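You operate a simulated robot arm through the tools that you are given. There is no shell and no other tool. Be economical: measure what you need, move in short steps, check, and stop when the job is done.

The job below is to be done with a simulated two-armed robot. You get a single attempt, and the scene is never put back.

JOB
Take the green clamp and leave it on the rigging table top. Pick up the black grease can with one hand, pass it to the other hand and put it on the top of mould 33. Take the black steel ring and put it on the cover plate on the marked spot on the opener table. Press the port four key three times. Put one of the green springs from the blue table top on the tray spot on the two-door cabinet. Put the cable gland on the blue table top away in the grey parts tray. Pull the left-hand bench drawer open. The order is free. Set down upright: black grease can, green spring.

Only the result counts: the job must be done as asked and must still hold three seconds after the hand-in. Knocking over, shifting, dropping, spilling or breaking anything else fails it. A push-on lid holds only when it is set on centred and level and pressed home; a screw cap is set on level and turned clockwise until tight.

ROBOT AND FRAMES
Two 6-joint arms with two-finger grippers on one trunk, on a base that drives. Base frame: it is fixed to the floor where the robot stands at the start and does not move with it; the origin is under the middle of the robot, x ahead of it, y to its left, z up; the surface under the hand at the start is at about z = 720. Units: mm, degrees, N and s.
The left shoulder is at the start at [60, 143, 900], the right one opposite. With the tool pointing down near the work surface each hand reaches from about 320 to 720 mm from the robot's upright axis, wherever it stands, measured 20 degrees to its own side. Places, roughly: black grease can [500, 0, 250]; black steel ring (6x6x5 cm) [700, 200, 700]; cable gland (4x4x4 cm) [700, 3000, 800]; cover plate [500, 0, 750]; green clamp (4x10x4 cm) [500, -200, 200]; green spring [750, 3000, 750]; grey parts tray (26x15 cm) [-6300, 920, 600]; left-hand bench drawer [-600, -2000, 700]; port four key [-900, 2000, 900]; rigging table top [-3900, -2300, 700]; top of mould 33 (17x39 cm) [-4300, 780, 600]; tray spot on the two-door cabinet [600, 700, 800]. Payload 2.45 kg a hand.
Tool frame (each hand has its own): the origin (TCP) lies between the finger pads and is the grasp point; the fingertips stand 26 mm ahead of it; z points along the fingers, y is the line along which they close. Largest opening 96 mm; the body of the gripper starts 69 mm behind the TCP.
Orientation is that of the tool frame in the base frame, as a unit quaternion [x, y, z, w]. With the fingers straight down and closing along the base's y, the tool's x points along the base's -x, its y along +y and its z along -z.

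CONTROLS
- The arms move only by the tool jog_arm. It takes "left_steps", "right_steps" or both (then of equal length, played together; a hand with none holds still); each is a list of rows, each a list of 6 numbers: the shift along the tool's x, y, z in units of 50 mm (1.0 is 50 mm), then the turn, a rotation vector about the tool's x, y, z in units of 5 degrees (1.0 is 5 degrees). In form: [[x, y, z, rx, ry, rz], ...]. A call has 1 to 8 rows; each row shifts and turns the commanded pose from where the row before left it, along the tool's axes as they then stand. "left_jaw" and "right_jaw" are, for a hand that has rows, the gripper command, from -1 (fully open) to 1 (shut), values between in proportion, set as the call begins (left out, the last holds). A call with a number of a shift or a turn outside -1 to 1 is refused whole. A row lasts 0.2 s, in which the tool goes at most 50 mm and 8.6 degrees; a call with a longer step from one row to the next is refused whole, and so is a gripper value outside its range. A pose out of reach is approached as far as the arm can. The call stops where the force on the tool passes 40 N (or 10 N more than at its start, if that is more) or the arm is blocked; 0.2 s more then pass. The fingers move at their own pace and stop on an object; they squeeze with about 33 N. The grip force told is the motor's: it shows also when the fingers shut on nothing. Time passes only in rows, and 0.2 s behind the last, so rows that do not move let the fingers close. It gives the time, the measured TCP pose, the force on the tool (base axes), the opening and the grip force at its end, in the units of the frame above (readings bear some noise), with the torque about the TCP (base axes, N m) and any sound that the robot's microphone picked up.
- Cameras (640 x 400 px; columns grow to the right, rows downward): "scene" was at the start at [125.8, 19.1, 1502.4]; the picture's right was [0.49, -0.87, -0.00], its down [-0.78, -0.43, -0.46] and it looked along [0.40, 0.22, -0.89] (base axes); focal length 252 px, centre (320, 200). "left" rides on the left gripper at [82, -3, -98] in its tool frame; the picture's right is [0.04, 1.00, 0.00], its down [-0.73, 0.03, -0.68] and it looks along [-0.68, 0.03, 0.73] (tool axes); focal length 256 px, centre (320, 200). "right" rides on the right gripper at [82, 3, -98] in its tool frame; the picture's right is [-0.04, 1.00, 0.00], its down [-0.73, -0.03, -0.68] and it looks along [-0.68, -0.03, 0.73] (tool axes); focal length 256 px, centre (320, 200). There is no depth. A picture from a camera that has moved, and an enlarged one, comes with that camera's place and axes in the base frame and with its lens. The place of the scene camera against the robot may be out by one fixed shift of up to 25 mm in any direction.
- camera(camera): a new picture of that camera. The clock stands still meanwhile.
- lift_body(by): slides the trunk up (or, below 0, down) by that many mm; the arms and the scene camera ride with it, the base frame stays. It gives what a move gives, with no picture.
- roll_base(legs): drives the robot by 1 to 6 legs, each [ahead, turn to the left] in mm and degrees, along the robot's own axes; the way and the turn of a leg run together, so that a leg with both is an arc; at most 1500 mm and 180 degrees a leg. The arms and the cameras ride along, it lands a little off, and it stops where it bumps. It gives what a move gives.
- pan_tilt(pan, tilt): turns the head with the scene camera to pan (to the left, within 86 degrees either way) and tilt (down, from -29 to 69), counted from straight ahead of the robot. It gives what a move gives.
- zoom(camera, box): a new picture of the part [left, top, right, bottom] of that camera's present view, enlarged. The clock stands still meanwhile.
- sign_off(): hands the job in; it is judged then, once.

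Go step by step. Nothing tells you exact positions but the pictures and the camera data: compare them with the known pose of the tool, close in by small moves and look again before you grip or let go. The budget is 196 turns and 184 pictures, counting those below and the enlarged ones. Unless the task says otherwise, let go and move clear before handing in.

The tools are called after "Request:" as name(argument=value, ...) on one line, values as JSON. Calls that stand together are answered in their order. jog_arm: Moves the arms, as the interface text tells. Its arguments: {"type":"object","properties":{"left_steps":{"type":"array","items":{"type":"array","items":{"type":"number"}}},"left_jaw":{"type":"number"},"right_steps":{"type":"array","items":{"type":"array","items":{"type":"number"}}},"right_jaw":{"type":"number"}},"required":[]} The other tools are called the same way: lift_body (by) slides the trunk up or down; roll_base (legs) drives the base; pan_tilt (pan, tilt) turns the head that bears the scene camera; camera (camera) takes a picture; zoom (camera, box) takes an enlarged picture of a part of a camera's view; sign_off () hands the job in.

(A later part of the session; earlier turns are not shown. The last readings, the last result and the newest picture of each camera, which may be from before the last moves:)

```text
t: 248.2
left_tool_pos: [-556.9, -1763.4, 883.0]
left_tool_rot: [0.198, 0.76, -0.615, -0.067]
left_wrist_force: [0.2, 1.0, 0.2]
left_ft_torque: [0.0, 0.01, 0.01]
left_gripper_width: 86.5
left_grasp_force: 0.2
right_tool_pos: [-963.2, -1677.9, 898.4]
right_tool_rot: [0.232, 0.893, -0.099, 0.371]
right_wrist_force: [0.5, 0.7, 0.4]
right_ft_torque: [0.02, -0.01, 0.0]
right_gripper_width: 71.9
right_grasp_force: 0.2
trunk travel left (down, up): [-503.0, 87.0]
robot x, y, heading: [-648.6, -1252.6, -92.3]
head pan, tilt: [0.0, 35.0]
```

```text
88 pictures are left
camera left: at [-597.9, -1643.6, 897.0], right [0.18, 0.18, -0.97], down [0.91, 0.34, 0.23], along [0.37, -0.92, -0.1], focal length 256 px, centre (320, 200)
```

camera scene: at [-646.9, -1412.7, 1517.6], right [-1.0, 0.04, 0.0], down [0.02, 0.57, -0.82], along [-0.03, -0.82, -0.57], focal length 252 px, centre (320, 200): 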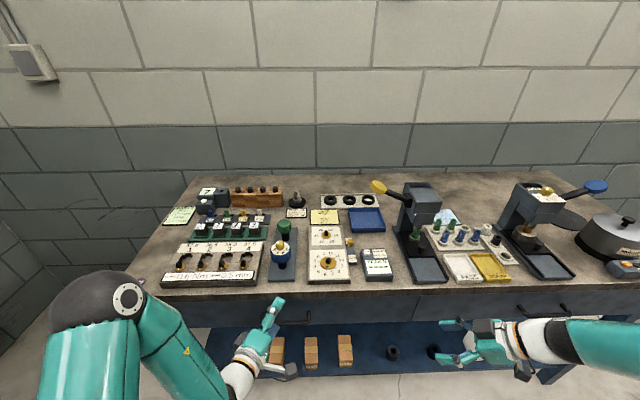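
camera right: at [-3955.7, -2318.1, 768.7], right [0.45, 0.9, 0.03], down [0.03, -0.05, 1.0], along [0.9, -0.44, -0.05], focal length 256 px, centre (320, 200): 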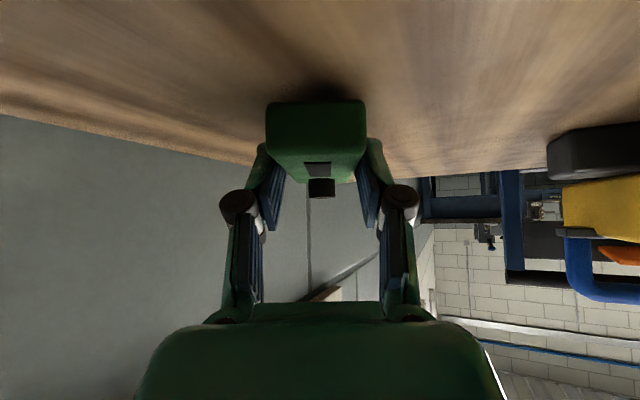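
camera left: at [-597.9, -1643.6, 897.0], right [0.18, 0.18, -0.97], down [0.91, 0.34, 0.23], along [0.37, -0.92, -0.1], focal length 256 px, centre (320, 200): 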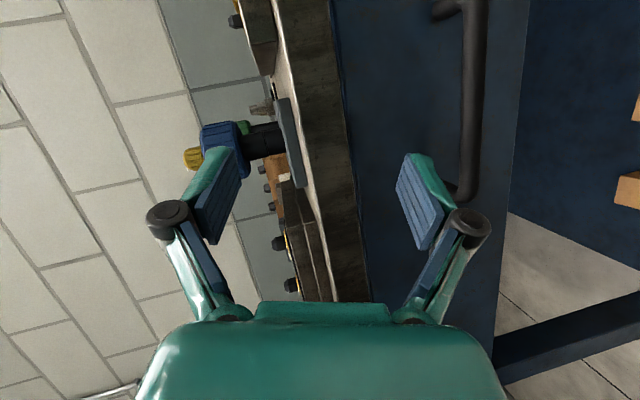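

The drawer handle (horizontal bar) is at about [-550, -1880, 700]. I square the left hand to point at the bench with fingers closing vertically, and lower the trunk.

Request:
jog_arm(left_steps=[[0, 0, 0, 0.399, -0.727, -0.361], [0, 0, 0, 0.399, -0.727, -0.361], [0, 0, 0, 0.399, -0.727, -0.361], [0, 0, 0, 0.399, -0.727, -0.361], [0, 0, 0, 0.399, -0.727, -0.361], [0, 0, 0, 0.399, -0.727, -0.361]])

Request:
lift_body(by=-170)

Request:
camera(camera="left")

Request:
camera(camera="scene")

```text
t: 249.6
left_tool_pos: [-460.5, -1761.7, 852.1]
left_tool_rot: [-0.002, -0.706, 0.708, 0.003]
left_wrist_force: [-0.7, -1.1, 0.0]
left_ft_torque: [0.03, -0.01, 0.03]
left_gripper_width: 86.2
left_grasp_force: 0.2
left hand out of reach, approached as far as the arm can: row 1, 2, 3, 4, 5, 6
right_tool_pos: [-964.0, -1677.2, 898.4]
right_tool_rot: [0.233, 0.893, -0.1, 0.371]
right_wrist_force: [0.0, -1.3, -0.6]
right_ft_torque: [-0.04, -0.02, 0.01]
right_gripper_width: 71.9
right_grasp_force: 0.2
trunk travel left (down, up): [-503.0, 87.0]
robot x, y, heading: [-653.5, -1252.6, -92.2]
head pan, tilt: [0.0, 35.0]
```

```text
t: 251.5
left_tool_pos: [-462.0, -1761.3, 682.3]
left_tool_rot: [-0.002, -0.706, 0.709, 0.004]
left_wrist_force: [0.4, -0.7, 0.2]
left_ft_torque: [0.01, 0.01, -0.01]
left_gripper_width: 86.5
left_grasp_force: 0.0
right_tool_pos: [-964.7, -1677.5, 729.0]
right_tool_rot: [0.233, 0.893, -0.1, 0.372]
right_wrist_force: [-0.3, -0.2, 0.1]
right_ft_torque: [0.02, -0.01, -0.01]
right_gripper_width: 72.2
right_grasp_force: 0.0
trunk travel left (down, up): [-333.0, 257.0]
robot x, y, heading: [-650.8, -1249.9, -92.2]
head pan, tilt: [0.0, 35.0]
```

```text
87 pictures are left
camera left: at [-542.4, -1662.8, 685.6], right [-0.04, 0.0, -1.0], down [0.74, 0.67, -0.03], along [0.67, -0.74, -0.03], focal length 256 px, centre (320, 200)
```

left: 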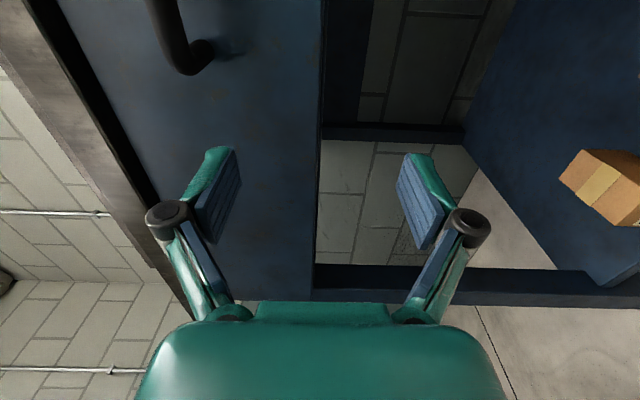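

```text
86 pictures are left
camera scene: at [-646.8, -1412.5, 1347.6], right [-1.0, 0.04, 0.0], down [0.02, 0.57, -0.82], along [-0.03, -0.82, -0.57], focal length 252 px, centre (320, 200)
```

scene: 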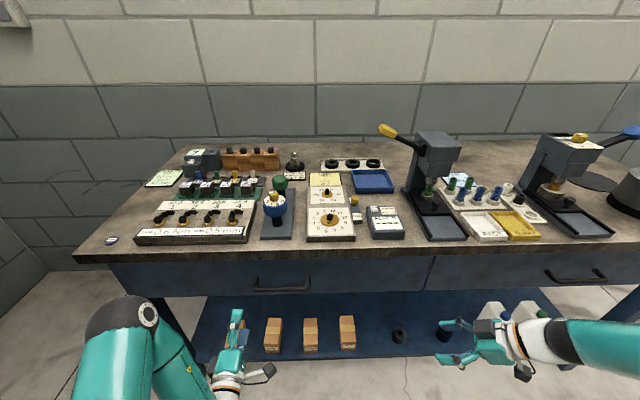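

The handle is higher than I thought, about [-563, -1853, 769]. I raise the trunk and move the hand sideways toward its middle.

Request:
lift_body(by=85)

Request:
jog_arm(left_steps=[[0.7, 0, 0, 0, 0, 0], [0.7, 0, 0, 0, 0, 0], [0.4, 0, 0, 0, 0, 0]])

Request:
camera(camera="left")

```text
t: 252.7
left_tool_pos: [-463.0, -1761.6, 767.4]
left_tool_rot: [-0.002, -0.706, 0.708, 0.004]
left_wrist_force: [-0.3, 0.1, -1.3]
left_ft_torque: [-0.04, -0.01, 0.05]
left_gripper_width: 86.5
left_grasp_force: 0.0
right_tool_pos: [-963.1, -1676.8, 813.1]
right_tool_rot: [0.233, 0.893, -0.098, 0.372]
right_wrist_force: [0.4, -1.2, 0.6]
right_ft_torque: [0.02, 0.0, 0.02]
right_gripper_width: 72.1
right_grasp_force: 0.0
trunk travel left (down, up): [-418.0, 172.0]
robot x, y, heading: [-652.4, -1253.1, -92.2]
head pan, tilt: [0.0, 35.0]
```

```text
t: 253.5
left_tool_pos: [-467.6, -1765.9, 754.3]
left_tool_rot: [-0.005, -0.705, 0.709, 0.005]
left_wrist_force: [-0.4, 0.1, -0.4]
left_ft_torque: [0.01, 0.0, 0.0]
left_gripper_width: 86.4
left_grasp_force: 0.0
left hand out of reach, approached as far as the arm can: row 1, 2, 3
right_tool_pos: [-962.9, -1678.1, 814.6]
right_tool_rot: [0.233, 0.894, -0.099, 0.371]
right_wrist_force: [0.1, -0.1, -0.1]
right_ft_torque: [-0.01, -0.01, -0.01]
right_gripper_width: 71.9
right_grasp_force: 0.0
trunk travel left (down, up): [-418.0, 172.0]
robot x, y, heading: [-643.7, -1252.7, -92.4]
head pan, tilt: [0.0, 35.0]
```

```text
85 pictures are left
camera left: at [-548.2, -1666.6, 757.7], right [-0.04, 0.0, -1.0], down [0.74, 0.67, -0.03], along [0.67, -0.74, -0.03], focal length 256 px, centre (320, 200)
```

left: 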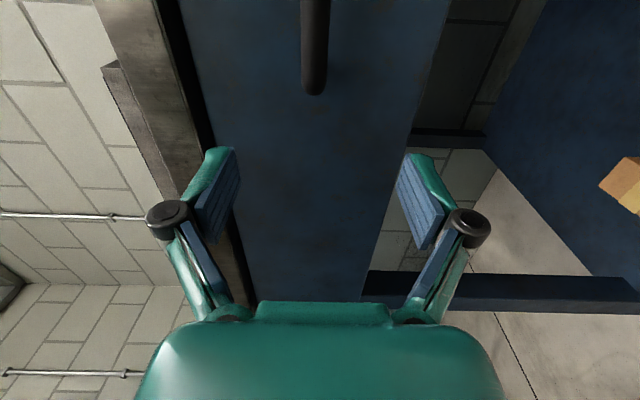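

The bar's left end is at about [-495, -1829, 757]. The hand can't go further inward, so I shift the base sideways with a back-and-forth move.

Request:
roll_base(legs=[[-100, 0], [0, 30], [-180, 0], [0, -30], [235, 0]])

Request:
camera(camera="left")

Request:
camera(camera="scene")

```text
t: 260.5
left_tool_pos: [-554.2, -1736.9, 753.5]
left_tool_rot: [-0.003, -0.705, 0.709, 0.004]
left_wrist_force: [-0.1, 0.6, 0.1]
left_ft_torque: [0.02, 0.0, -0.01]
left_gripper_width: 86.3
left_grasp_force: 0.1
right_tool_pos: [-1049.7, -1651.0, 813.5]
right_tool_rot: [0.232, 0.894, -0.098, 0.371]
right_wrist_force: [-0.4, 0.1, -0.3]
right_ft_torque: [0.01, 0.01, 0.02]
right_gripper_width: 71.8
right_grasp_force: 0.0
trunk travel left (down, up): [-418.0, 172.0]
robot x, y, heading: [-738.2, -1224.3, -92.2]
head pan, tilt: [0.0, 35.0]
```

```text
84 pictures are left
camera left: at [-634.8, -1638.3, 757.3], right [-0.04, 0.0, -1.0], down [0.74, 0.67, -0.03], along [0.67, -0.74, -0.03], focal length 256 px, centre (320, 200)
```

left: 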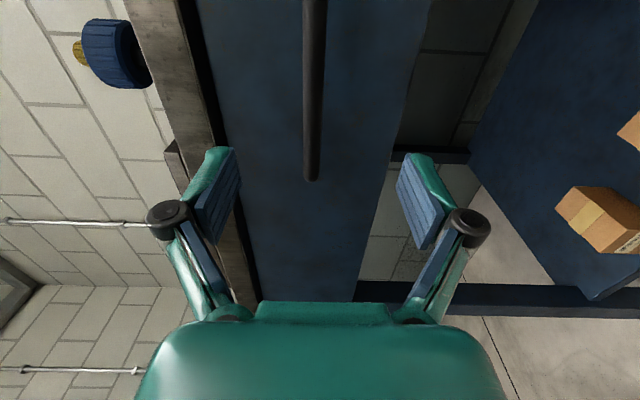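

```text
83 pictures are left
camera scene: at [-736.6, -1385.5, 1432.4], right [-1.0, 0.04, 0.0], down [0.02, 0.57, -0.82], along [-0.03, -0.82, -0.57], focal length 252 px, centre (320, 200)
```

scene: 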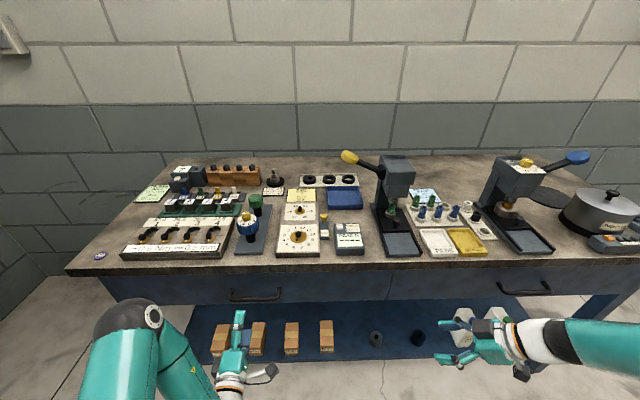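

The bar lies level with the fingers and spans x −490 to about −640. I move the hand in 85 mm, straddling the bar, and check.

Request:
jog_arm(left_steps=[[0, 0, 0.7, 0, 0, 0], [0, 0, 0.7, 0, 0, 0], [0, 0, 0.35, 0, 0, 0]])

Request:
camera(camera="left")

```text
t: 261.3
left_tool_pos: [-533.1, -1818.3, 745.5]
left_tool_rot: [-0.006, -0.704, 0.71, 0.007]
left_wrist_force: [-0.8, 0.2, -1.0]
left_ft_torque: [0.03, 0.01, 0.0]
left_gripper_width: 86.5
left_grasp_force: 0.0
left hand out of reach, approached as far as the arm can: row 1, 2, 3
right_tool_pos: [-1049.6, -1650.5, 815.3]
right_tool_rot: [0.232, 0.894, -0.099, 0.371]
right_wrist_force: [-0.6, 0.6, 0.3]
right_ft_torque: [0.0, -0.03, -0.02]
right_gripper_width: 72.4
right_grasp_force: 0.2
trunk travel left (down, up): [-418.0, 172.0]
robot x, y, heading: [-740.5, -1221.9, -92.4]
head pan, tilt: [0.0, 35.0]
```

```text
82 pictures are left
camera left: at [-613.7, -1719.5, 749.2], right [-0.04, -0.01, -1.0], down [0.75, 0.67, -0.03], along [0.66, -0.75, -0.02], focal length 256 px, centre (320, 200)
```

left: 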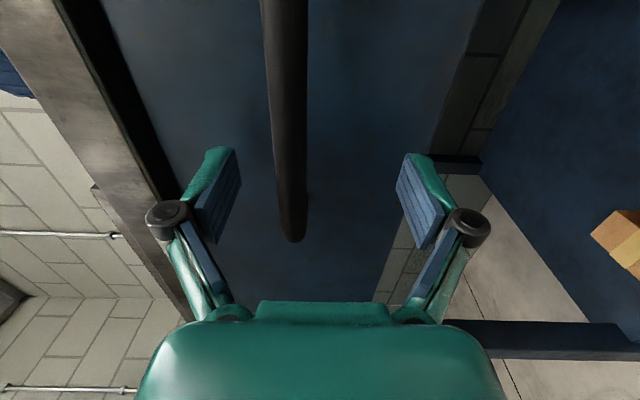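

The bar is about 15 mm above the hand's centre. I raise the trunk 15 mm and close.

Request:
lift_body(by=14)

Request:
jog_arm(left_steps=[[0, 0, 0.1, 0, 0, 0], [0, 0, 0, 0, 0, 0], [0, 0, 0, 0, 0, 0], [0, 0, 0, 0, 0, 0], [0, 0, 0, 0, 0, 0]], left_jaw=1)

Request:
camera(camera="left")

```text
t: 261.9
left_tool_pos: [-534.5, -1818.9, 760.2]
left_tool_rot: [-0.006, -0.705, 0.71, 0.007]
left_wrist_force: [0.5, 0.6, -0.7]
left_ft_torque: [-0.01, -0.01, -0.03]
left_gripper_width: 86.5
left_grasp_force: 0.1
right_tool_pos: [-1050.5, -1651.4, 827.1]
right_tool_rot: [0.231, 0.894, -0.098, 0.372]
right_wrist_force: [-0.2, 0.1, -0.7]
right_ft_torque: [0.0, 0.01, 0.02]
right_gripper_width: 71.9
right_grasp_force: 0.2
trunk travel left (down, up): [-432.0, 158.0]
robot x, y, heading: [-742.1, -1224.4, -92.3]
head pan, tilt: [0.0, 35.0]
```

```text
t: 263.1
left_tool_pos: [-535.8, -1820.5, 759.6]
left_tool_rot: [-0.007, -0.705, 0.71, 0.008]
left_wrist_force: [-2.2, 23.7, -12.0]
left_ft_torque: [0.0, -0.17, 0.34]
left_gripper_width: 12.0
left_grasp_force: 38.9
right_tool_pos: [-1050.7, -1648.6, 827.1]
right_tool_rot: [0.232, 0.894, -0.099, 0.371]
right_wrist_force: [-0.3, 0.1, 0.2]
right_ft_torque: [0.01, -0.01, -0.01]
right_gripper_width: 72.0
right_grasp_force: 0.1
trunk travel left (down, up): [-432.0, 158.0]
robot x, y, heading: [-740.5, -1220.7, -91.9]
head pan, tilt: [0.0, 35.0]
```

```text
81 pictures are left
camera left: at [-613.9, -1723.1, 762.8], right [-0.04, 0.0, -1.0], down [0.75, 0.66, -0.03], along [0.66, -0.75, -0.03], focal length 256 px, centre (320, 200)
```

left: 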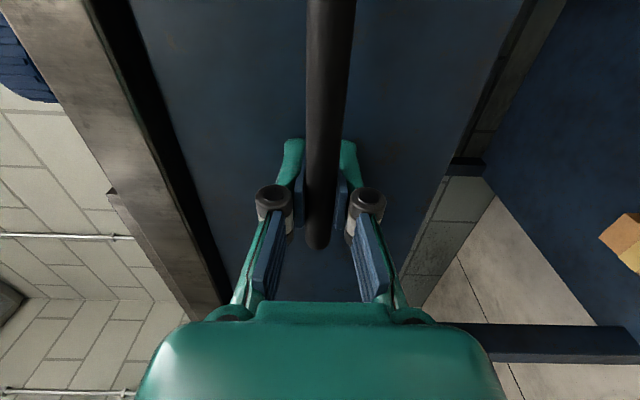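

The bar is gripped. I pull the drawer by backing the base slowly.

Request:
roll_base(legs=[[-60, 0]])

Request:
roll_base(legs=[[-100, 0]])

Request:
camera(camera="scene")

Request:
camera(camera="left")

```text
t: 264.1
left_tool_pos: [-533.9, -1764.6, 760.0]
left_tool_rot: [-0.008, -0.705, 0.709, 0.01]
left_wrist_force: [-15.5, 3.2, -13.4]
left_ft_torque: [-0.22, -0.09, -0.39]
left_gripper_width: 12.2
left_grasp_force: 38.8
right_tool_pos: [-1047.8, -1591.0, 827.4]
right_tool_rot: [0.232, 0.894, -0.098, 0.371]
right_wrist_force: [0.3, 0.6, 0.1]
right_ft_torque: [-0.05, 0.02, 0.01]
right_gripper_width: 72.1
right_grasp_force: 0.0
trunk travel left (down, up): [-432.0, 158.0]
robot x, y, heading: [-736.9, -1163.4, -92.3]
head pan, tilt: [0.0, 35.0]
```

```text
t: 265.2
left_tool_pos: [-533.6, -1659.9, 759.9]
left_tool_rot: [-0.011, -0.706, 0.708, 0.012]
left_wrist_force: [-19.6, 2.8, -6.7]
left_ft_torque: [0.04, -0.11, -0.85]
left_gripper_width: 12.2
left_grasp_force: 39.0
right_tool_pos: [-1045.1, -1487.4, 827.3]
right_tool_rot: [0.232, 0.893, -0.099, 0.372]
right_wrist_force: [0.6, 1.2, 0.1]
right_ft_torque: [-0.02, -0.03, -0.02]
right_gripper_width: 72.4
right_grasp_force: 0.1
trunk travel left (down, up): [-432.0, 158.0]
robot x, y, heading: [-733.5, -1058.3, -92.1]
head pan, tilt: [0.0, 35.0]
```

```text
80 pictures are left
camera scene: at [-732.5, -1221.2, 1446.5], right [-1.0, 0.04, 0.0], down [0.02, 0.57, -0.82], along [-0.03, -0.82, -0.57], focal length 252 px, centre (320, 200)
```

scene: 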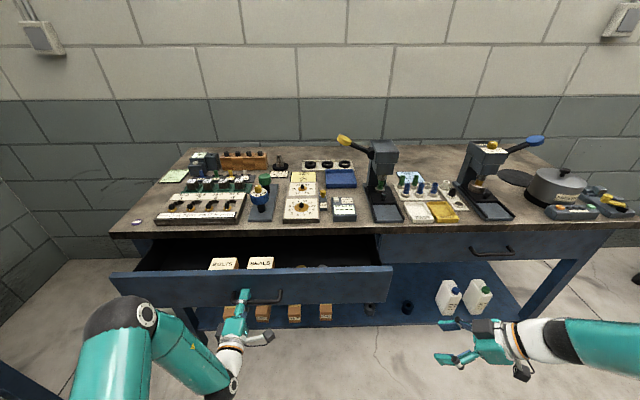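

```text
79 pictures are left
camera left: at [-611.4, -1560.2, 763.0], right [-0.04, 0.0, -1.0], down [0.76, 0.65, -0.03], along [0.65, -0.76, -0.03], focal length 256 px, centre (320, 200)
```

left: 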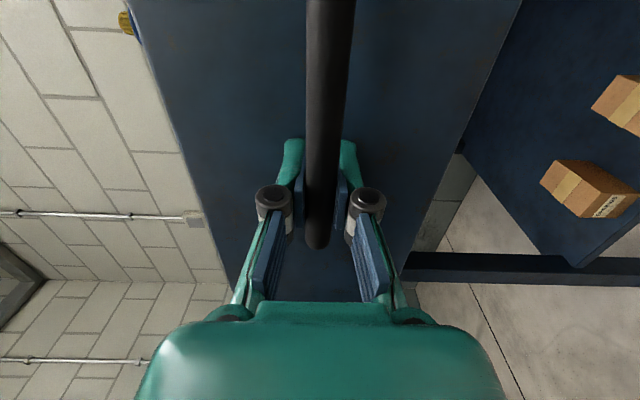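

Open by 160 mm. I pull 60 mm more, then release.

Request:
roll_base(legs=[[-60, 0]])

Request:
jog_arm(left_steps=[[0, 0, 0, 0, 0, 0], [0, 0, 0, 0, 0, 0], [0, 0, 0, 0, 0, 0], [0, 0, -0.6, 0, 0, 0], [0, 0, -0.9, 0, 0, 0]], left_jaw=-0.8)

Request:
camera(camera="left")

```text
t: 266.2
left_tool_pos: [-532.0, -1599.6, 760.1]
left_tool_rot: [-0.012, -0.707, 0.707, 0.015]
left_wrist_force: [-14.8, 1.8, -2.5]
left_ft_torque: [0.02, -0.16, -0.67]
left_gripper_width: 12.0
left_grasp_force: 39.2
right_tool_pos: [-1042.5, -1426.1, 828.2]
right_tool_rot: [0.232, 0.893, -0.099, 0.372]
right_wrist_force: [0.2, 0.6, 0.6]
right_ft_torque: [0.02, 0.02, -0.03]
right_gripper_width: 72.2
right_grasp_force: 0.0
trunk travel left (down, up): [-432.0, 158.0]
robot x, y, heading: [-730.3, -996.5, -92.2]
head pan, tilt: [0.0, 35.0]
```

```text
t: 267.4
left_tool_pos: [-532.0, -1523.3, 761.0]
left_tool_rot: [-0.012, -0.706, 0.708, 0.014]
left_wrist_force: [-0.3, 0.4, 0.0]
left_ft_torque: [-0.02, 0.0, -0.03]
left_gripper_width: 86.6
left_grasp_force: 0.0
right_tool_pos: [-1041.6, -1426.8, 830.0]
right_tool_rot: [0.232, 0.893, -0.099, 0.371]
right_wrist_force: [-0.2, 0.0, -0.3]
right_ft_torque: [0.0, 0.02, -0.02]
right_gripper_width: 71.8
right_grasp_force: 0.0
trunk travel left (down, up): [-432.0, 158.0]
robot x, y, heading: [-732.0, -1000.9, -92.0]
head pan, tilt: [0.0, 35.0]
```

```text
78 pictures are left
camera left: at [-609.7, -1422.4, 763.8], right [-0.04, 0.0, -1.0], down [0.76, 0.65, -0.03], along [0.65, -0.76, -0.03], focal length 256 px, centre (320, 200)
```

left: 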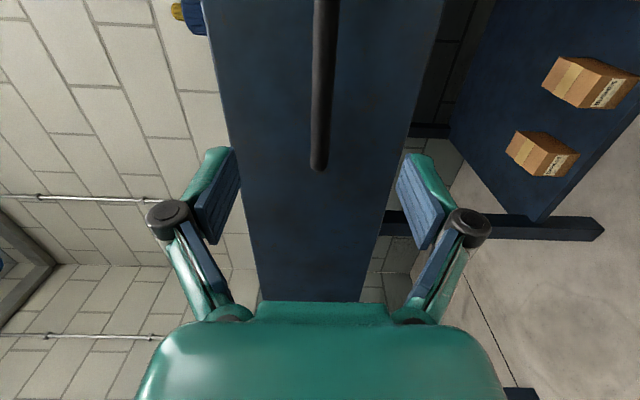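

The drawer is open 220 mm and released. I turn both hands back to straight down.

Request:
jog_arm(left_steps=[[0, 0, -0.4, -0.577, 0.577, 0.577], [0, 0, -0.4, -0.577, 0.577, 0.577], [0, 0, 0, -0.577, 0.577, 0.577], [0, 0, 0, -0.577, 0.577, 0.577], [0, 0, 0, -0.577, 0.577, 0.577], [0, 0, 0, -0.577, 0.577, 0.577], [0, 0, 0, -0.577, 0.577, 0.577], [0, 0, 0, -0.577, 0.577, 0.577]], right_steps=[[0, 0, 0, 0.306, 0.508, 0.744], [0, 0, 0, 0.306, 0.508, 0.744], [0, 0, 0, 0.306, 0.508, 0.744], [0, 0, 0, 0.306, 0.508, 0.744], [0, 0, 0, 0.306, 0.508, 0.744], [0, 0, 0, 0.306, 0.508, 0.744], [0, 0, 0, 0.306, 0.508, 0.744], [0, 0, 0, 0.306, 0.508, 0.744]])

Request:
jog_arm(left_steps=[[0, 0, 0, -0.577, 0.577, 0.577], [0, 0, 0, -0.577, 0.577, 0.577], [0, 0, 0, -0.577, 0.577, 0.577], [0, 0, 0, -0.577, 0.577, 0.577], [0, 0, 0, -0.577, 0.577, 0.577], [0, 0, 0, -0.577, 0.577, 0.577], [0, 0, 0, -0.577, 0.577, 0.577], [0, 0, 0, -0.577, 0.577, 0.577]], right_steps=[[0, 0, 0, 0.306, 0.508, 0.744], [0, 0, 0, 0.306, 0.508, 0.744], [0, 0, 0, 0.306, 0.508, 0.744], [0, 0, 0, 0.306, 0.508, 0.744], [0, 0, 0, 0.306, 0.508, 0.744], [0, 0, 0, 0.306, 0.508, 0.744], [0, 0, 0, 0.306, 0.508, 0.744], [0, 0, 0, 0.306, 0.508, 0.744]])

Request:
jog_arm(left_steps=[[0, 0, 0, -0.577, 0.577, 0.577], [0, 0, 0, -0.577, 0.577, 0.577], [0, 0, 0, -0.577, 0.577, 0.577], [0, 0, 0, -0.577, 0.577, 0.577], [0, 0, 0, -0.577, 0.577, 0.577], [0, 0, 0, -0.577, 0.577, 0.577], [0, 0, 0, -0.577, 0.577, 0.577], [0, 0, 0, -0.577, 0.577, 0.577]])

```text
t: 269.2
left_tool_pos: [-526.5, -1486.2, 761.1]
left_tool_rot: [0.293, 0.799, -0.525, -0.01]
left_wrist_force: [0.2, -0.6, -0.9]
left_ft_torque: [-0.03, 0.01, -0.01]
left_gripper_width: 86.4
left_grasp_force: 0.0
right_tool_pos: [-1045.1, -1416.8, 812.9]
right_tool_rot: [0.501, 0.837, -0.057, 0.214]
right_wrist_force: [0.5, 0.5, -0.5]
right_ft_torque: [0.0, 0.0, -0.02]
right_gripper_width: 72.0
right_grasp_force: 0.0
right hand out of reach, approached as far as the arm can: row 8
trunk travel left (down, up): [-432.0, 158.0]
robot x, y, heading: [-732.2, -999.0, -92.0]
head pan, tilt: [0.0, 35.0]
```

```text
t: 271.0
left_tool_pos: [-528.0, -1484.7, 762.0]
left_tool_rot: [0.539, 0.794, -0.281, -0.006]
left_wrist_force: [-1.3, 0.4, 0.2]
left_ft_torque: [0.02, 0.0, 0.01]
left_gripper_width: 86.7
left_grasp_force: 0.1
right_tool_pos: [-1054.2, -1374.8, 752.3]
right_tool_rot: [0.614, 0.768, -0.042, 0.175]
right_wrist_force: [0.8, 0.5, 0.0]
right_ft_torque: [0.0, 0.0, 0.01]
right_gripper_width: 72.0
right_grasp_force: 0.1
right hand out of reach, approached as far as the arm can: row 1, 2, 3, 4, 5, 6, 7, 8
trunk travel left (down, up): [-432.0, 158.0]
robot x, y, heading: [-731.6, -999.1, -92.3]
head pan, tilt: [0.0, 35.0]
```

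```text
t: 272.8
left_tool_pos: [-534.4, -1481.4, 762.1]
left_tool_rot: [0.696, 0.715, -0.067, -0.016]
left_wrist_force: [-0.1, 0.5, 1.2]
left_ft_torque: [-0.02, 0.0, -0.02]
left_gripper_width: 86.8
left_grasp_force: 0.0
left hand out of reach, approached as far as the arm can: row 2, 3
right_tool_pos: [-1053.1, -1375.0, 751.0]
right_tool_rot: [0.613, 0.769, -0.043, 0.177]
right_wrist_force: [-0.3, 0.1, -0.1]
right_ft_torque: [0.0, 0.03, 0.02]
right_gripper_width: 71.5
right_grasp_force: 0.1
trunk travel left (down, up): [-432.0, 158.0]
robot x, y, heading: [-736.1, -997.9, -92.2]
head pan, tilt: [0.0, 35.0]
```

Request:
jog_arm(left_steps=[[0, 0, -0.3, -0.66, 0.42, 0.34], [0, 0, -0.3, -0.66, 0.42, 0.34], [0, 0, -0.3, 0, 0, 0], [0, 0, -0.3, 0, 0, 0], [0, 0, -0.3, 0, 0, 0], [0, 0, -0.3, 0, 0, 0]], right_steps=[[-0.47, -0.08, -0.06, 0.373, 0.592, 0.488], [-0.47, -0.08, -0.06, 0.373, 0.592, 0.488], [-0.47, -0.08, -0.06, 0.373, 0.592, 0.488], [-0.47, -0.08, -0.06, 0.373, 0.592, 0.488], [-0.47, -0.08, -0.06, 0.373, 0.592, 0.488], [-0.47, -0.08, -0.06, 0.373, 0.592, 0.488]])

Request:
roll_base(legs=[[0, 40], [0, 30]])

Request:
roll_base(legs=[[0, 20], [480, 0]])

```text
t: 274.2
left_tool_pos: [-532.6, -1482.4, 852.5]
left_tool_rot: [0.718, 0.696, -0.002, 0.0]
left_wrist_force: [-0.3, -1.0, -0.4]
left_ft_torque: [-0.01, 0.0, 0.0]
left_gripper_width: 86.2
left_grasp_force: 0.0
right_tool_pos: [-1090.3, -1484.0, 800.1]
right_tool_rot: [0.696, 0.704, -0.116, 0.085]
right_wrist_force: [0.7, 0.6, -0.8]
right_ft_torque: [-0.01, 0.0, 0.02]
right_gripper_width: 71.9
right_grasp_force: 0.0
right hand out of reach, approached as far as the arm can: row 1, 2, 3, 4
trunk travel left (down, up): [-432.0, 158.0]
robot x, y, heading: [-733.2, -1001.5, -91.9]
head pan, tilt: [0.0, 35.0]
```

```text
t: 276.6
left_tool_pos: [-275.9, -1251.6, 853.5]
left_tool_rot: [0.447, 0.895, -0.003, 0.001]
left_wrist_force: [-0.8, -0.5, -0.4]
left_ft_torque: [0.0, -0.01, -0.02]
left_gripper_width: 86.4
left_grasp_force: 0.1
right_tool_pos: [-711.3, -1601.0, 800.9]
right_tool_rot: [0.423, 0.895, -0.081, 0.117]
right_wrist_force: [-0.8, -0.3, 0.2]
right_ft_torque: [-0.02, 0.05, -0.02]
right_gripper_width: 71.8
right_grasp_force: 0.0
trunk travel left (down, up): [-432.0, 158.0]
robot x, y, heading: [-756.7, -1012.2, -52.8]
head pan, tilt: [0.0, 35.0]
stopped in leg 1: the robot was blocked; the commanded pose is now the measured one
```

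```text
t: 280.7
left_tool_pos: [174.4, -1340.0, 852.9]
left_tool_rot: [0.291, 0.957, -0.002, 0.0]
left_wrist_force: [-0.4, -0.3, 0.2]
left_ft_torque: [-0.02, -0.02, -0.01]
left_gripper_width: 86.3
left_grasp_force: 0.1
right_tool_pos: [-125.3, -1809.6, 797.6]
right_tool_rot: [0.271, 0.953, -0.056, 0.12]
right_wrist_force: [1.7, 2.4, -3.4]
right_ft_torque: [-0.12, 0.0, -0.02]
right_gripper_width: 70.6
right_grasp_force: 0.0
trunk travel left (down, up): [-432.0, 158.0]
robot x, y, heading: [-356.5, -1275.0, -32.4]
head pan, tilt: [0.0, 35.0]
stopped in leg 2: the force on the tool passed its limit at 43 N (the readings are from after the stop); the commanded pose is now the measured one
```

The right hand touched something near the bench end. I stop and look.

Request:
camera(camera="right")

Request:
pan_tilt(pan=-60, tilt=45)

Request:
camera(camera="scene")

```text
77 pictures are left
camera right: at [-209.4, -1748.6, 869.7], right [0.56, 0.83, -0.03], down [0.45, -0.28, 0.85], along [0.69, -0.49, -0.53], focal length 256 px, centre (320, 200)
```

right: 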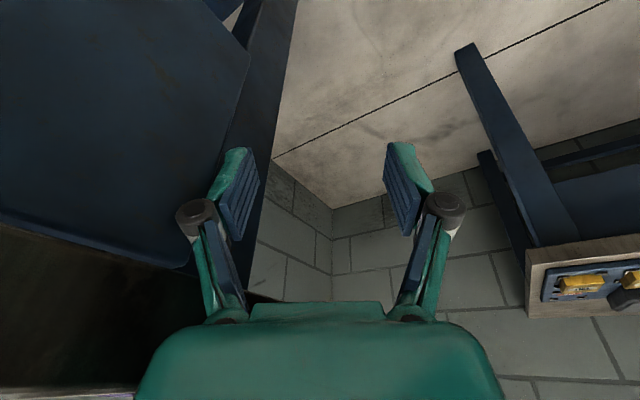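

```text
t: 282.0
left_tool_pos: [174.7, -1340.5, 853.9]
left_tool_rot: [0.291, 0.957, -0.002, 0.001]
left_wrist_force: [1.1, 0.5, -0.1]
left_ft_torque: [-0.01, 0.02, 0.0]
left_gripper_width: 85.9
left_grasp_force: 0.3
right_tool_pos: [-126.0, -1809.1, 797.2]
right_tool_rot: [0.271, 0.953, -0.057, 0.12]
right_wrist_force: [-0.3, 8.4, -8.3]
right_ft_torque: [-0.35, -0.17, -0.14]
right_gripper_width: 70.5
right_grasp_force: 0.1
trunk travel left (down, up): [-432.0, 158.0]
robot x, y, heading: [-354.4, -1274.0, -32.5]
head pan, tilt: [-60.0, 45.0]
```

```text
76 pictures are left
camera scene: at [-297.3, -1400.1, 1431.8], right [-1.0, 0.04, 0.0], down [0.03, 0.71, -0.71], along [-0.03, -0.71, -0.71], focal length 252 px, centre (320, 200)
```

scene: 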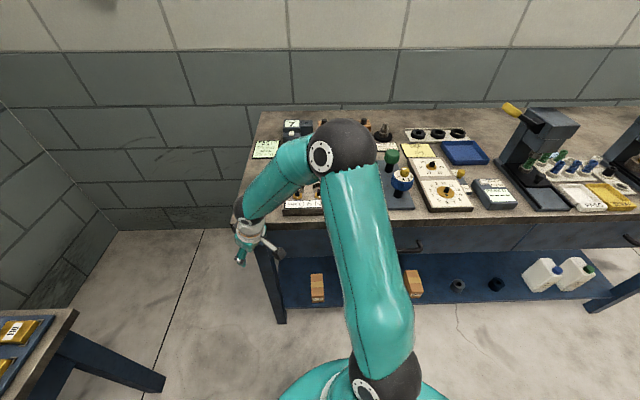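

The swing pushed the drawer shut and the right hand now rests against the bench end. I back off along the same line, then redo the drawer.

Request:
roll_base(legs=[[-60, 0]])

Request:
roll_base(legs=[[-350, 0]])

Request:
pan_tilt(pan=-50, tilt=40)

Request:
camera(camera="scene")

```text
t: 283.0
left_tool_pos: [121.0, -1306.8, 854.8]
left_tool_rot: [0.29, 0.957, -0.002, 0.002]
left_wrist_force: [-0.1, 0.3, 0.3]
left_ft_torque: [0.02, -0.02, -0.02]
left_gripper_width: 86.3
left_grasp_force: 0.2
right_tool_pos: [-178.5, -1776.0, 797.5]
right_tool_rot: [0.271, 0.953, -0.057, 0.123]
right_wrist_force: [0.1, 0.4, 1.3]
right_ft_torque: [-0.02, -0.05, 0.0]
right_gripper_width: 71.9
right_grasp_force: 0.1
trunk travel left (down, up): [-432.0, 158.0]
robot x, y, heading: [-405.1, -1244.4, -32.3]
head pan, tilt: [-60.0, 45.0]
```

```text
t: 285.2
left_tool_pos: [-166.4, -1120.2, 855.1]
left_tool_rot: [0.288, 0.958, -0.002, 0.002]
left_wrist_force: [-0.3, 0.3, -0.9]
left_ft_torque: [0.0, -0.01, 0.0]
left_gripper_width: 86.6
left_grasp_force: 0.1
right_tool_pos: [-463.3, -1592.6, 798.0]
right_tool_rot: [0.268, 0.954, -0.056, 0.121]
right_wrist_force: [-0.9, 1.1, 1.0]
right_ft_torque: [-0.02, -0.03, 0.02]
right_gripper_width: 72.0
right_grasp_force: 0.1
trunk travel left (down, up): [-432.0, 158.0]
robot x, y, heading: [-691.9, -1053.0, -32.1]
head pan, tilt: [-60.0, 45.0]
```

```text
t: 285.9
left_tool_pos: [-166.5, -1120.6, 855.3]
left_tool_rot: [0.287, 0.958, -0.002, 0.002]
left_wrist_force: [-0.4, -1.3, -0.7]
left_ft_torque: [-0.03, -0.02, 0.0]
left_gripper_width: 86.2
left_grasp_force: 0.1
right_tool_pos: [-462.8, -1591.7, 797.7]
right_tool_rot: [0.268, 0.954, -0.057, 0.122]
right_wrist_force: [0.9, -0.1, 0.3]
right_ft_torque: [-0.01, 0.0, 0.03]
right_gripper_width: 72.1
right_grasp_force: 0.1
trunk travel left (down, up): [-432.0, 158.0]
robot x, y, heading: [-698.7, -1056.0, -32.0]
head pan, tilt: [-50.0, 40.0]
```

```text
75 pictures are left
camera scene: at [-622.9, -1187.2, 1439.0], right [-0.99, -0.14, 0.0], down [-0.09, 0.64, -0.77], along [0.11, -0.76, -0.64], focal length 252 px, centre (320, 200)
```

scene: 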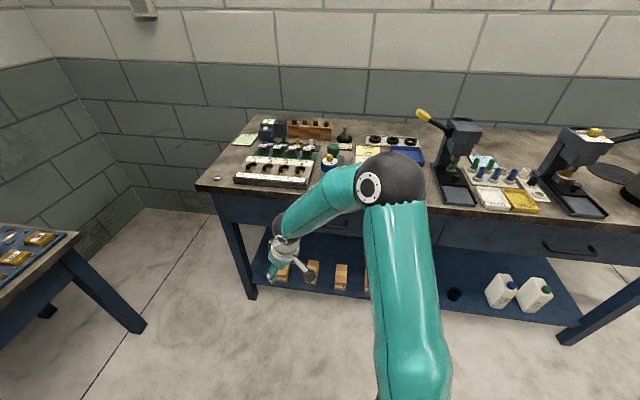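

The bench is intact with the drawer closed. I turn back to face it, lift the right hand away, and reshape the left hand.

Request:
jog_arm(left_steps=[[0, 0, 0, 0.577, -0.577, -0.577], [0, 0, 0, 0.577, -0.577, -0.577], [0, 0, 0, 0.577, -0.577, -0.577], [0, 0, 0, 0.577, -0.577, -0.577], [0, 0, 0, 0.577, -0.577, -0.577], [0, 0, 0, 0.577, -0.577, -0.577], [0, 0, 0, 0.577, -0.577, -0.577], [0, 0, 0, 0.577, -0.577, -0.577]], right_steps=[[0, 0, -0.8, 0, 0, 0], [0, 0, -0.8, 0, 0, 0], [0, 0, -0.8, 0, 0, 0], [0, 0, -0.8, 0, 0, 0], [0, 0, 0, 0, 0, 0], [0, 0, 0, 0, 0, 0], [0, 0, 0, 0, 0, 0], [0, 0, 0, 0, 0, 0]])

Request:
roll_base(legs=[[0, -30], [0, -30]])

Request:
jog_arm(left_steps=[[0, 0, 0, 0.577, -0.577, -0.577], [0, 0, 0, 0.577, -0.577, -0.577], [0, 0, 0, 0.577, -0.577, -0.577], [0, 0, 0, 0.577, -0.577, -0.577], [0, 0, 0, 0.577, -0.577, -0.577], [0, 0, 0, 0.577, -0.577, -0.577], [0, 0, 0, 0.577, -0.577, -0.577], [0, 0, 0, 0.577, -0.577, -0.577]])

Request:
jog_arm(left_steps=[[0, 0, 0, 0.577, -0.577, -0.577], [0, 0, 0, 0.577, -0.577, -0.577], [0, 0, 0, 0.577, -0.577, -0.577], [0, 0, 0, 0.577, -0.577, -0.577], [0, 0, 0, 0.577, -0.577, -0.577], [0, 0, 0, 0.577, -0.577, -0.577], [0, 0, 0, 0.577, -0.577, -0.577], [0, 0, 0, 0.577, -0.577, -0.577]])

```text
t: 287.7
left_tool_pos: [-166.9, -1120.5, 856.2]
left_tool_rot: [0.08, 0.956, -0.248, 0.134]
left_wrist_force: [-0.4, -0.4, 0.3]
left_ft_torque: [0.02, 0.04, 0.0]
left_gripper_width: 86.2
left_grasp_force: 0.0
right_tool_pos: [-495.3, -1566.2, 954.6]
right_tool_rot: [0.268, 0.954, -0.056, 0.122]
right_wrist_force: [-0.5, -0.8, -0.1]
right_ft_torque: [0.02, 0.0, 0.02]
right_gripper_width: 71.9
right_grasp_force: 0.1
trunk travel left (down, up): [-432.0, 158.0]
robot x, y, heading: [-696.1, -1060.4, -32.0]
head pan, tilt: [-50.0, 40.0]
```

```text
t: 290.7
left_tool_pos: [-341.3, -1460.6, 855.2]
left_tool_rot: [0.418, 0.864, -0.279, 0.036]
left_wrist_force: [0.0, 0.7, -1.1]
left_ft_torque: [0.03, 0.01, 0.02]
left_gripper_width: 86.4
left_grasp_force: 0.1
right_tool_pos: [-883.2, -1573.1, 954.1]
right_tool_rot: [0.592, 0.795, -0.097, 0.093]
right_wrist_force: [0.2, 0.6, 0.2]
right_ft_torque: [-0.01, 0.0, -0.02]
right_gripper_width: 72.0
right_grasp_force: 0.1
trunk travel left (down, up): [-432.0, 158.0]
robot x, y, heading: [-672.1, -1052.2, -74.5]
head pan, tilt: [-50.0, 40.0]
stopped in leg 2: the robot was blocked; the commanded pose is now the measured one
```

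```text
t: 292.5
left_tool_pos: [-342.5, -1464.4, 854.7]
left_tool_rot: [0.174, 0.832, -0.522, 0.065]
left_wrist_force: [0.0, 0.4, -0.1]
left_ft_torque: [0.01, -0.02, 0.02]
left_gripper_width: 86.5
left_grasp_force: 0.1
left hand out of reach, approached as far as the arm can: row 3, 8
right_tool_pos: [-883.1, -1572.4, 953.6]
right_tool_rot: [0.591, 0.796, -0.095, 0.094]
right_wrist_force: [-0.3, 0.4, -1.0]
right_ft_torque: [-0.02, 0.01, 0.01]
right_gripper_width: 71.9
right_grasp_force: 0.0
trunk travel left (down, up): [-432.0, 158.0]
robot x, y, heading: [-672.7, -1053.1, -74.1]
head pan, tilt: [-50.0, 40.0]
```

```text
t: 294.3
left_tool_pos: [-326.7, -1484.8, 851.3]
left_tool_rot: [0.088, -0.699, 0.704, -0.087]
left_wrist_force: [-0.2, 0.1, 0.0]
left_ft_torque: [-0.03, -0.02, -0.02]
left_gripper_width: 86.4
left_grasp_force: 0.1
left hand out of reach, approached as far as the arm can: row 1, 2, 3, 4, 8
right_tool_pos: [-882.5, -1572.6, 955.2]
right_tool_rot: [0.591, 0.795, -0.096, 0.095]
right_wrist_force: [-0.2, -0.3, 0.4]
right_ft_torque: [0.0, 0.02, -0.01]
right_gripper_width: 71.9
right_grasp_force: 0.0
trunk travel left (down, up): [-432.0, 158.0]
robot x, y, heading: [-667.4, -1054.6, -74.4]
head pan, tilt: [-50.0, 40.0]
```

The left hand is shaped again. I reposition the base so it lines up with the handle.

Request:
roll_base(legs=[[0, -40], [225, 0], [0, 24]])

Request:
camera(camera="left")

```text
t: 299.5
left_tool_pos: [-562.7, -1777.8, 850.4]
left_tool_rot: [-0.016, -0.705, 0.709, 0.017]
left_wrist_force: [-0.6, -0.1, -0.6]
left_ft_torque: [0.0, 0.02, -0.04]
left_gripper_width: 86.5
left_grasp_force: 0.0
right_tool_pos: [-1119.8, -1698.8, 953.9]
right_tool_rot: [0.701, 0.701, -0.109, 0.078]
right_wrist_force: [0.8, 0.5, -0.6]
right_ft_torque: [-0.01, 0.0, 0.05]
right_gripper_width: 71.9
right_grasp_force: 0.1
trunk travel left (down, up): [-432.0, 158.0]
robot x, y, heading: [-760.9, -1264.4, -91.0]
head pan, tilt: [-50.0, 40.0]
```

```text
74 pictures are left
camera left: at [-639.0, -1675.0, 854.5], right [-0.04, 0.0, -1.0], down [0.76, 0.64, -0.03], along [0.64, -0.77, -0.02], focal length 256 px, centre (320, 200)
```

left: 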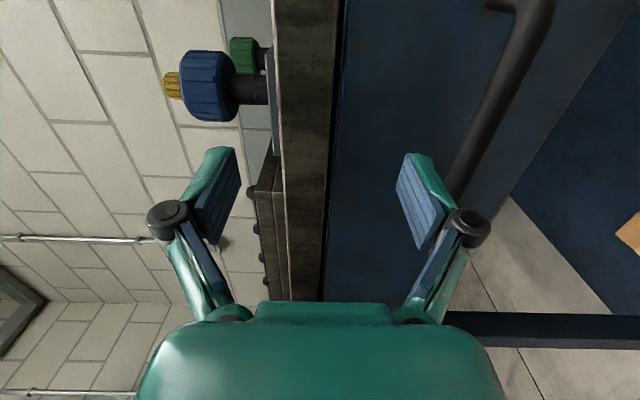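

Well aligned. I lower the trunk 90 mm, go in and grip.

Request:
lift_body(by=-90)

Request:
jog_arm(left_steps=[[0, 0, 0.5, 0, 0, 0], [0, 0, 0.4, 0, 0, 0], [0, 0, 0, 0, 0, 0]])

Request:
camera(camera="left")

```text
t: 300.8
left_tool_pos: [-562.8, -1775.6, 762.0]
left_tool_rot: [-0.017, -0.705, 0.709, 0.017]
left_wrist_force: [-0.3, 0.7, -0.5]
left_ft_torque: [-0.01, -0.02, -0.03]
left_gripper_width: 86.5
left_grasp_force: 0.0
right_tool_pos: [-1121.0, -1698.5, 865.0]
right_tool_rot: [0.701, 0.7, -0.109, 0.078]
right_wrist_force: [0.0, 0.3, 0.1]
right_ft_torque: [-0.02, 0.03, 0.0]
right_gripper_width: 72.0
right_grasp_force: 0.0
trunk travel left (down, up): [-342.0, 248.0]
robot x, y, heading: [-766.0, -1262.1, -91.2]
head pan, tilt: [-50.0, 40.0]
```

```text
t: 301.6
left_tool_pos: [-555.1, -1819.0, 758.8]
left_tool_rot: [-0.019, -0.705, 0.709, 0.019]
left_wrist_force: [0.6, -0.7, 0.6]
left_ft_torque: [0.01, -0.01, -0.05]
left_gripper_width: 86.2
left_grasp_force: 0.1
left hand out of reach, approached as far as the arm can: row 1, 2
right_tool_pos: [-1120.5, -1696.8, 865.0]
right_tool_rot: [0.701, 0.701, -0.108, 0.078]
right_wrist_force: [0.8, -0.2, -0.3]
right_ft_torque: [-0.01, -0.03, 0.03]
right_gripper_width: 72.0
right_grasp_force: 0.0
trunk travel left (down, up): [-342.0, 248.0]
robot x, y, heading: [-764.8, -1261.4, -91.4]
head pan, tilt: [-50.0, 40.0]
```

```text
73 pictures are left
camera left: at [-631.1, -1716.2, 760.5], right [-0.04, -0.01, -1.0], down [0.77, 0.64, -0.03], along [0.64, -0.77, -0.02], focal length 256 px, centre (320, 200)
```

left: 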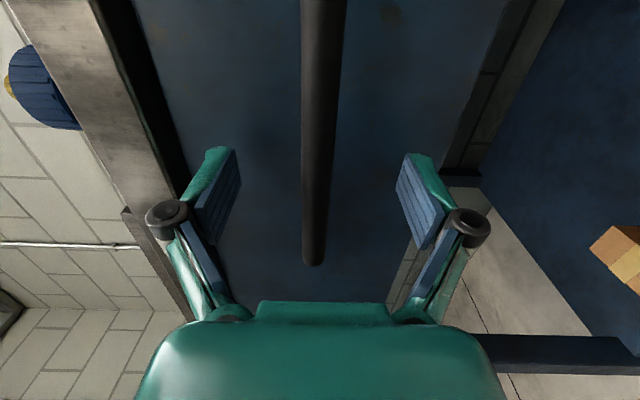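

Request:
jog_arm(left_steps=[[0, 0, 0.06, 0, 0, 0], [0, 0, 0, 0, 0, 0], [0, 0, 0, 0, 0, 0], [0, 0, 0, 0, 0, 0], [0, 0, 0, 0, 0, 0]], left_jaw=1)

Request:
roll_base(legs=[[-80, 0], [-80, 0], [-60, 0]])

Request:
jog_arm(left_steps=[[0, 0, 0, 0, 0, 0], [0, 0, 0, 0, 0, 0], [0, 0, 0, 0, 0, 0], [0, 0, -0.6, 0, 0, 0], [0, 0, -0.9, 0, 0, 0]], left_jaw=-0.8)

Request:
camera(camera="left")

```text
t: 302.8
left_tool_pos: [-553.8, -1821.1, 760.1]
left_tool_rot: [-0.019, -0.703, 0.711, 0.019]
left_wrist_force: [1.9, -1.4, 13.3]
left_ft_torque: [0.09, -0.03, -0.49]
left_gripper_width: 12.1
left_grasp_force: 39.6
right_tool_pos: [-1121.1, -1697.9, 865.0]
right_tool_rot: [0.701, 0.7, -0.109, 0.079]
right_wrist_force: [0.0, 0.0, -0.2]
right_ft_torque: [0.03, 0.02, 0.0]
right_gripper_width: 72.3
right_grasp_force: 0.0
trunk travel left (down, up): [-342.0, 248.0]
robot x, y, heading: [-767.0, -1263.8, -91.4]
head pan, tilt: [-50.0, 40.0]
```

```text
t: 305.1
left_tool_pos: [-551.1, -1598.3, 760.1]
left_tool_rot: [-0.021, -0.703, 0.711, 0.02]
left_wrist_force: [-19.3, 2.0, 18.6]
left_ft_torque: [0.15, -0.06, 0.08]
left_gripper_width: 12.3
left_grasp_force: 38.9
right_tool_pos: [-1117.8, -1476.2, 864.5]
right_tool_rot: [0.701, 0.701, -0.108, 0.08]
right_wrist_force: [0.2, 0.2, -0.9]
right_ft_torque: [-0.01, 0.03, -0.02]
right_gripper_width: 72.1
right_grasp_force: 0.1
trunk travel left (down, up): [-342.0, 248.0]
robot x, y, heading: [-763.2, -1044.0, -91.0]
head pan, tilt: [-50.0, 40.0]
```

```text
t: 306.3
left_tool_pos: [-545.0, -1545.0, 748.2]
left_tool_rot: [-0.02, -0.704, 0.71, 0.022]
left_wrist_force: [0.1, -0.1, -0.7]
left_ft_torque: [0.0, 0.02, 0.0]
left_gripper_width: 86.6
left_grasp_force: 0.0
left hand out of reach, approached as far as the arm can: row 5
right_tool_pos: [-1114.3, -1477.8, 864.9]
right_tool_rot: [0.7, 0.701, -0.108, 0.078]
right_wrist_force: [0.2, 0.2, 0.4]
right_ft_torque: [0.03, -0.02, 0.01]
right_gripper_width: 71.9
right_grasp_force: 0.0
trunk travel left (down, up): [-342.0, 248.0]
robot x, y, heading: [-759.9, -1042.2, -91.3]
head pan, tilt: [-50.0, 40.0]
```

```text
72 pictures are left
camera left: at [-619.8, -1442.4, 750.7], right [-0.04, -0.01, -1.0], down [0.77, 0.63, -0.04], along [0.63, -0.77, -0.02], focal length 256 px, centre (320, 200)
```

left: 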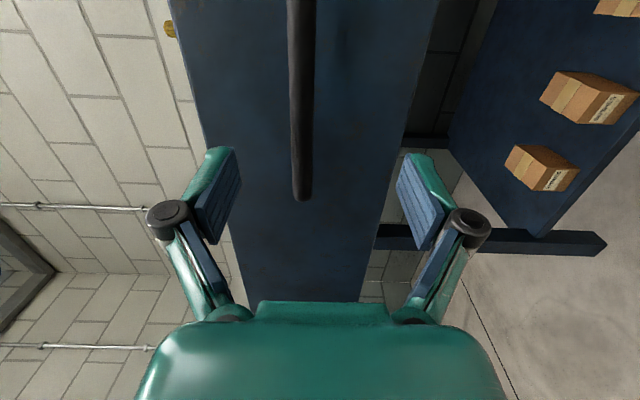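

The drawer is open 220 mm again. I raise the trunk so both arms clear it, and turn left toward the aisle.

Request:
lift_body(by=245)

Request:
roll_base(legs=[[0, 40], [0, 40], [0, 15]])

Request:
pan_tilt(pan=-80, tilt=45)

Request:
camera(camera="scene")

```text
t: 308.8
left_tool_pos: [-544.2, -1545.6, 994.5]
left_tool_rot: [-0.02, -0.703, 0.71, 0.022]
left_wrist_force: [1.1, 0.1, -0.7]
left_ft_torque: [0.0, 0.0, 0.01]
left_gripper_width: 86.4
left_grasp_force: 0.1
right_tool_pos: [-1116.2, -1477.3, 1111.1]
right_tool_rot: [0.7, 0.702, -0.108, 0.078]
right_wrist_force: [-0.1, 0.0, -0.9]
right_ft_torque: [-0.01, 0.02, 0.0]
right_gripper_width: 72.2
right_grasp_force: 0.0
trunk travel left (down, up): [-587.0, 3.0]
robot x, y, heading: [-760.3, -1040.2, -91.1]
head pan, tilt: [-50.0, 40.0]
```

```text
t: 312.5
left_tool_pos: [-216.0, -1106.3, 994.3]
left_tool_rot: [0.335, -0.619, 0.625, -0.338]
left_wrist_force: [-0.3, 1.4, 0.2]
left_ft_torque: [0.03, -0.02, -0.05]
left_gripper_width: 86.4
left_grasp_force: 0.0
right_tool_pos: [-560.4, -1567.2, 1113.2]
right_tool_rot: [0.256, 0.957, -0.057, 0.122]
right_wrist_force: [-0.3, 0.6, 0.9]
right_ft_torque: [-0.07, 0.07, -0.02]
right_gripper_width: 72.0
right_grasp_force: 0.1
trunk travel left (down, up): [-587.0, 3.0]
robot x, y, heading: [-782.1, -1075.9, -30.2]
head pan, tilt: [-50.0, 40.0]
stopped in leg 2: the robot was blocked; the commanded pose is now the measured one
```

```text
t: 313.5
left_tool_pos: [-217.1, -1108.9, 993.8]
left_tool_rot: [0.334, -0.62, 0.625, -0.337]
left_wrist_force: [0.2, 0.2, -0.4]
left_ft_torque: [0.0, -0.02, -0.01]
left_gripper_width: 86.3
left_grasp_force: 0.0
right_tool_pos: [-561.9, -1569.3, 1112.4]
right_tool_rot: [0.256, 0.957, -0.054, 0.123]
right_wrist_force: [0.5, 1.3, 0.4]
right_ft_torque: [0.01, 0.02, 0.0]
right_gripper_width: 71.9
right_grasp_force: 0.1
trunk travel left (down, up): [-587.0, 3.0]
robot x, y, heading: [-785.0, -1076.8, -30.3]
head pan, tilt: [-80.0, 45.0]
```

```text
71 pictures are left
camera scene: at [-748.9, -1194.6, 1586.8], right [-0.94, 0.35, 0.0], down [0.24, 0.66, -0.71], along [-0.24, -0.66, -0.71], focal length 252 px, centre (320, 200)
```

scene: 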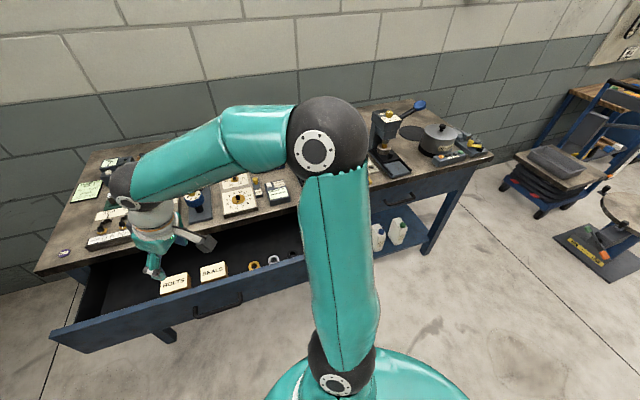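

Drawer stays open, all clear. I continue to the aisle and turn north.

Request:
roll_base(legs=[[0, 32], [580, 0], [0, 30]])

Request:
roll_base(legs=[[0, 30], [0, 28]])

Request:
pan_tilt(pan=0, tilt=25)

Request:
camera(camera="scene")

```text
t: 320.2
left_tool_pos: [93.6, -577.6, 994.9]
left_tool_rot: [-0.604, 0.361, -0.364, 0.611]
left_wrist_force: [0.7, -0.3, 0.0]
left_ft_torque: [-0.01, -0.01, -0.02]
left_gripper_width: 86.4
left_grasp_force: 0.1
right_tool_pos: [336.2, -1099.0, 1111.2]
right_tool_rot: [-0.27, 0.953, 0.015, 0.133]
right_wrist_force: [-0.5, -0.3, 0.8]
right_ft_torque: [-0.01, 0.03, 0.0]
right_gripper_width: 71.9
right_grasp_force: 0.0
trunk travel left (down, up): [-587.0, 3.0]
robot x, y, heading: [-198.7, -1073.0, 31.4]
head pan, tilt: [-80.0, 45.0]
```

```text
t: 323.8
left_tool_pos: [-456.3, -557.7, 994.5]
left_tool_rot: [-0.704, 0.027, -0.029, 0.709]
left_wrist_force: [-0.5, -0.5, -0.6]
left_ft_torque: [0.05, 0.04, -0.02]
left_gripper_width: 86.2
left_grasp_force: 0.1
right_tool_pos: [114.5, -636.1, 1112.2]
right_tool_rot: [-0.694, 0.707, 0.076, 0.111]
right_wrist_force: [-1.0, 0.1, 0.0]
right_ft_torque: [0.01, -0.04, -0.01]
right_gripper_width: 72.0
right_grasp_force: 0.1
trunk travel left (down, up): [-587.0, 3.0]
robot x, y, heading: [-156.3, -1070.5, 89.5]
head pan, tilt: [-80.0, 45.0]
stopped in leg 2: the robot was blocked; the commanded pose is now the measured one
```

```text
t: 325.3
left_tool_pos: [-453.7, -557.0, 995.2]
left_tool_rot: [-0.703, 0.028, -0.028, 0.71]
left_wrist_force: [1.0, -0.3, 0.3]
left_ft_torque: [0.0, 0.03, 0.0]
left_gripper_width: 86.5
left_grasp_force: 0.0
right_tool_pos: [115.6, -636.6, 1112.5]
right_tool_rot: [-0.694, 0.707, 0.076, 0.11]
right_wrist_force: [-0.4, -0.1, 0.3]
right_ft_torque: [0.01, 0.0, -0.01]
right_gripper_width: 72.3
right_grasp_force: 0.1
trunk travel left (down, up): [-587.0, 3.0]
robot x, y, heading: [-156.3, -1072.1, 89.4]
head pan, tilt: [0.0, 25.0]
```

```text
70 pictures are left
camera scene: at [-144.1, -929.8, 1617.3], right [1.0, -0.02, 0.0], down [-0.01, -0.42, -0.91], along [0.02, 0.91, -0.42], focal length 252 px, centre (320, 200)
```

scene: 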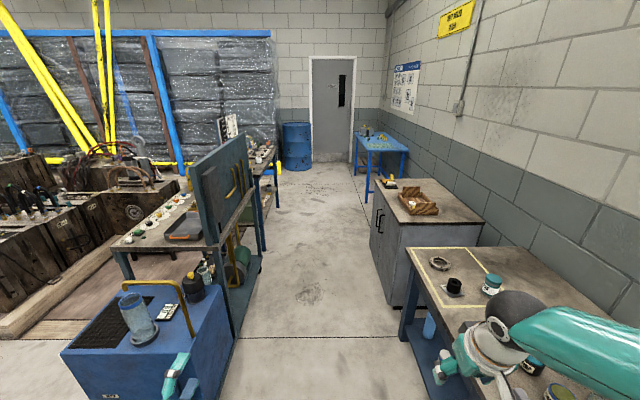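

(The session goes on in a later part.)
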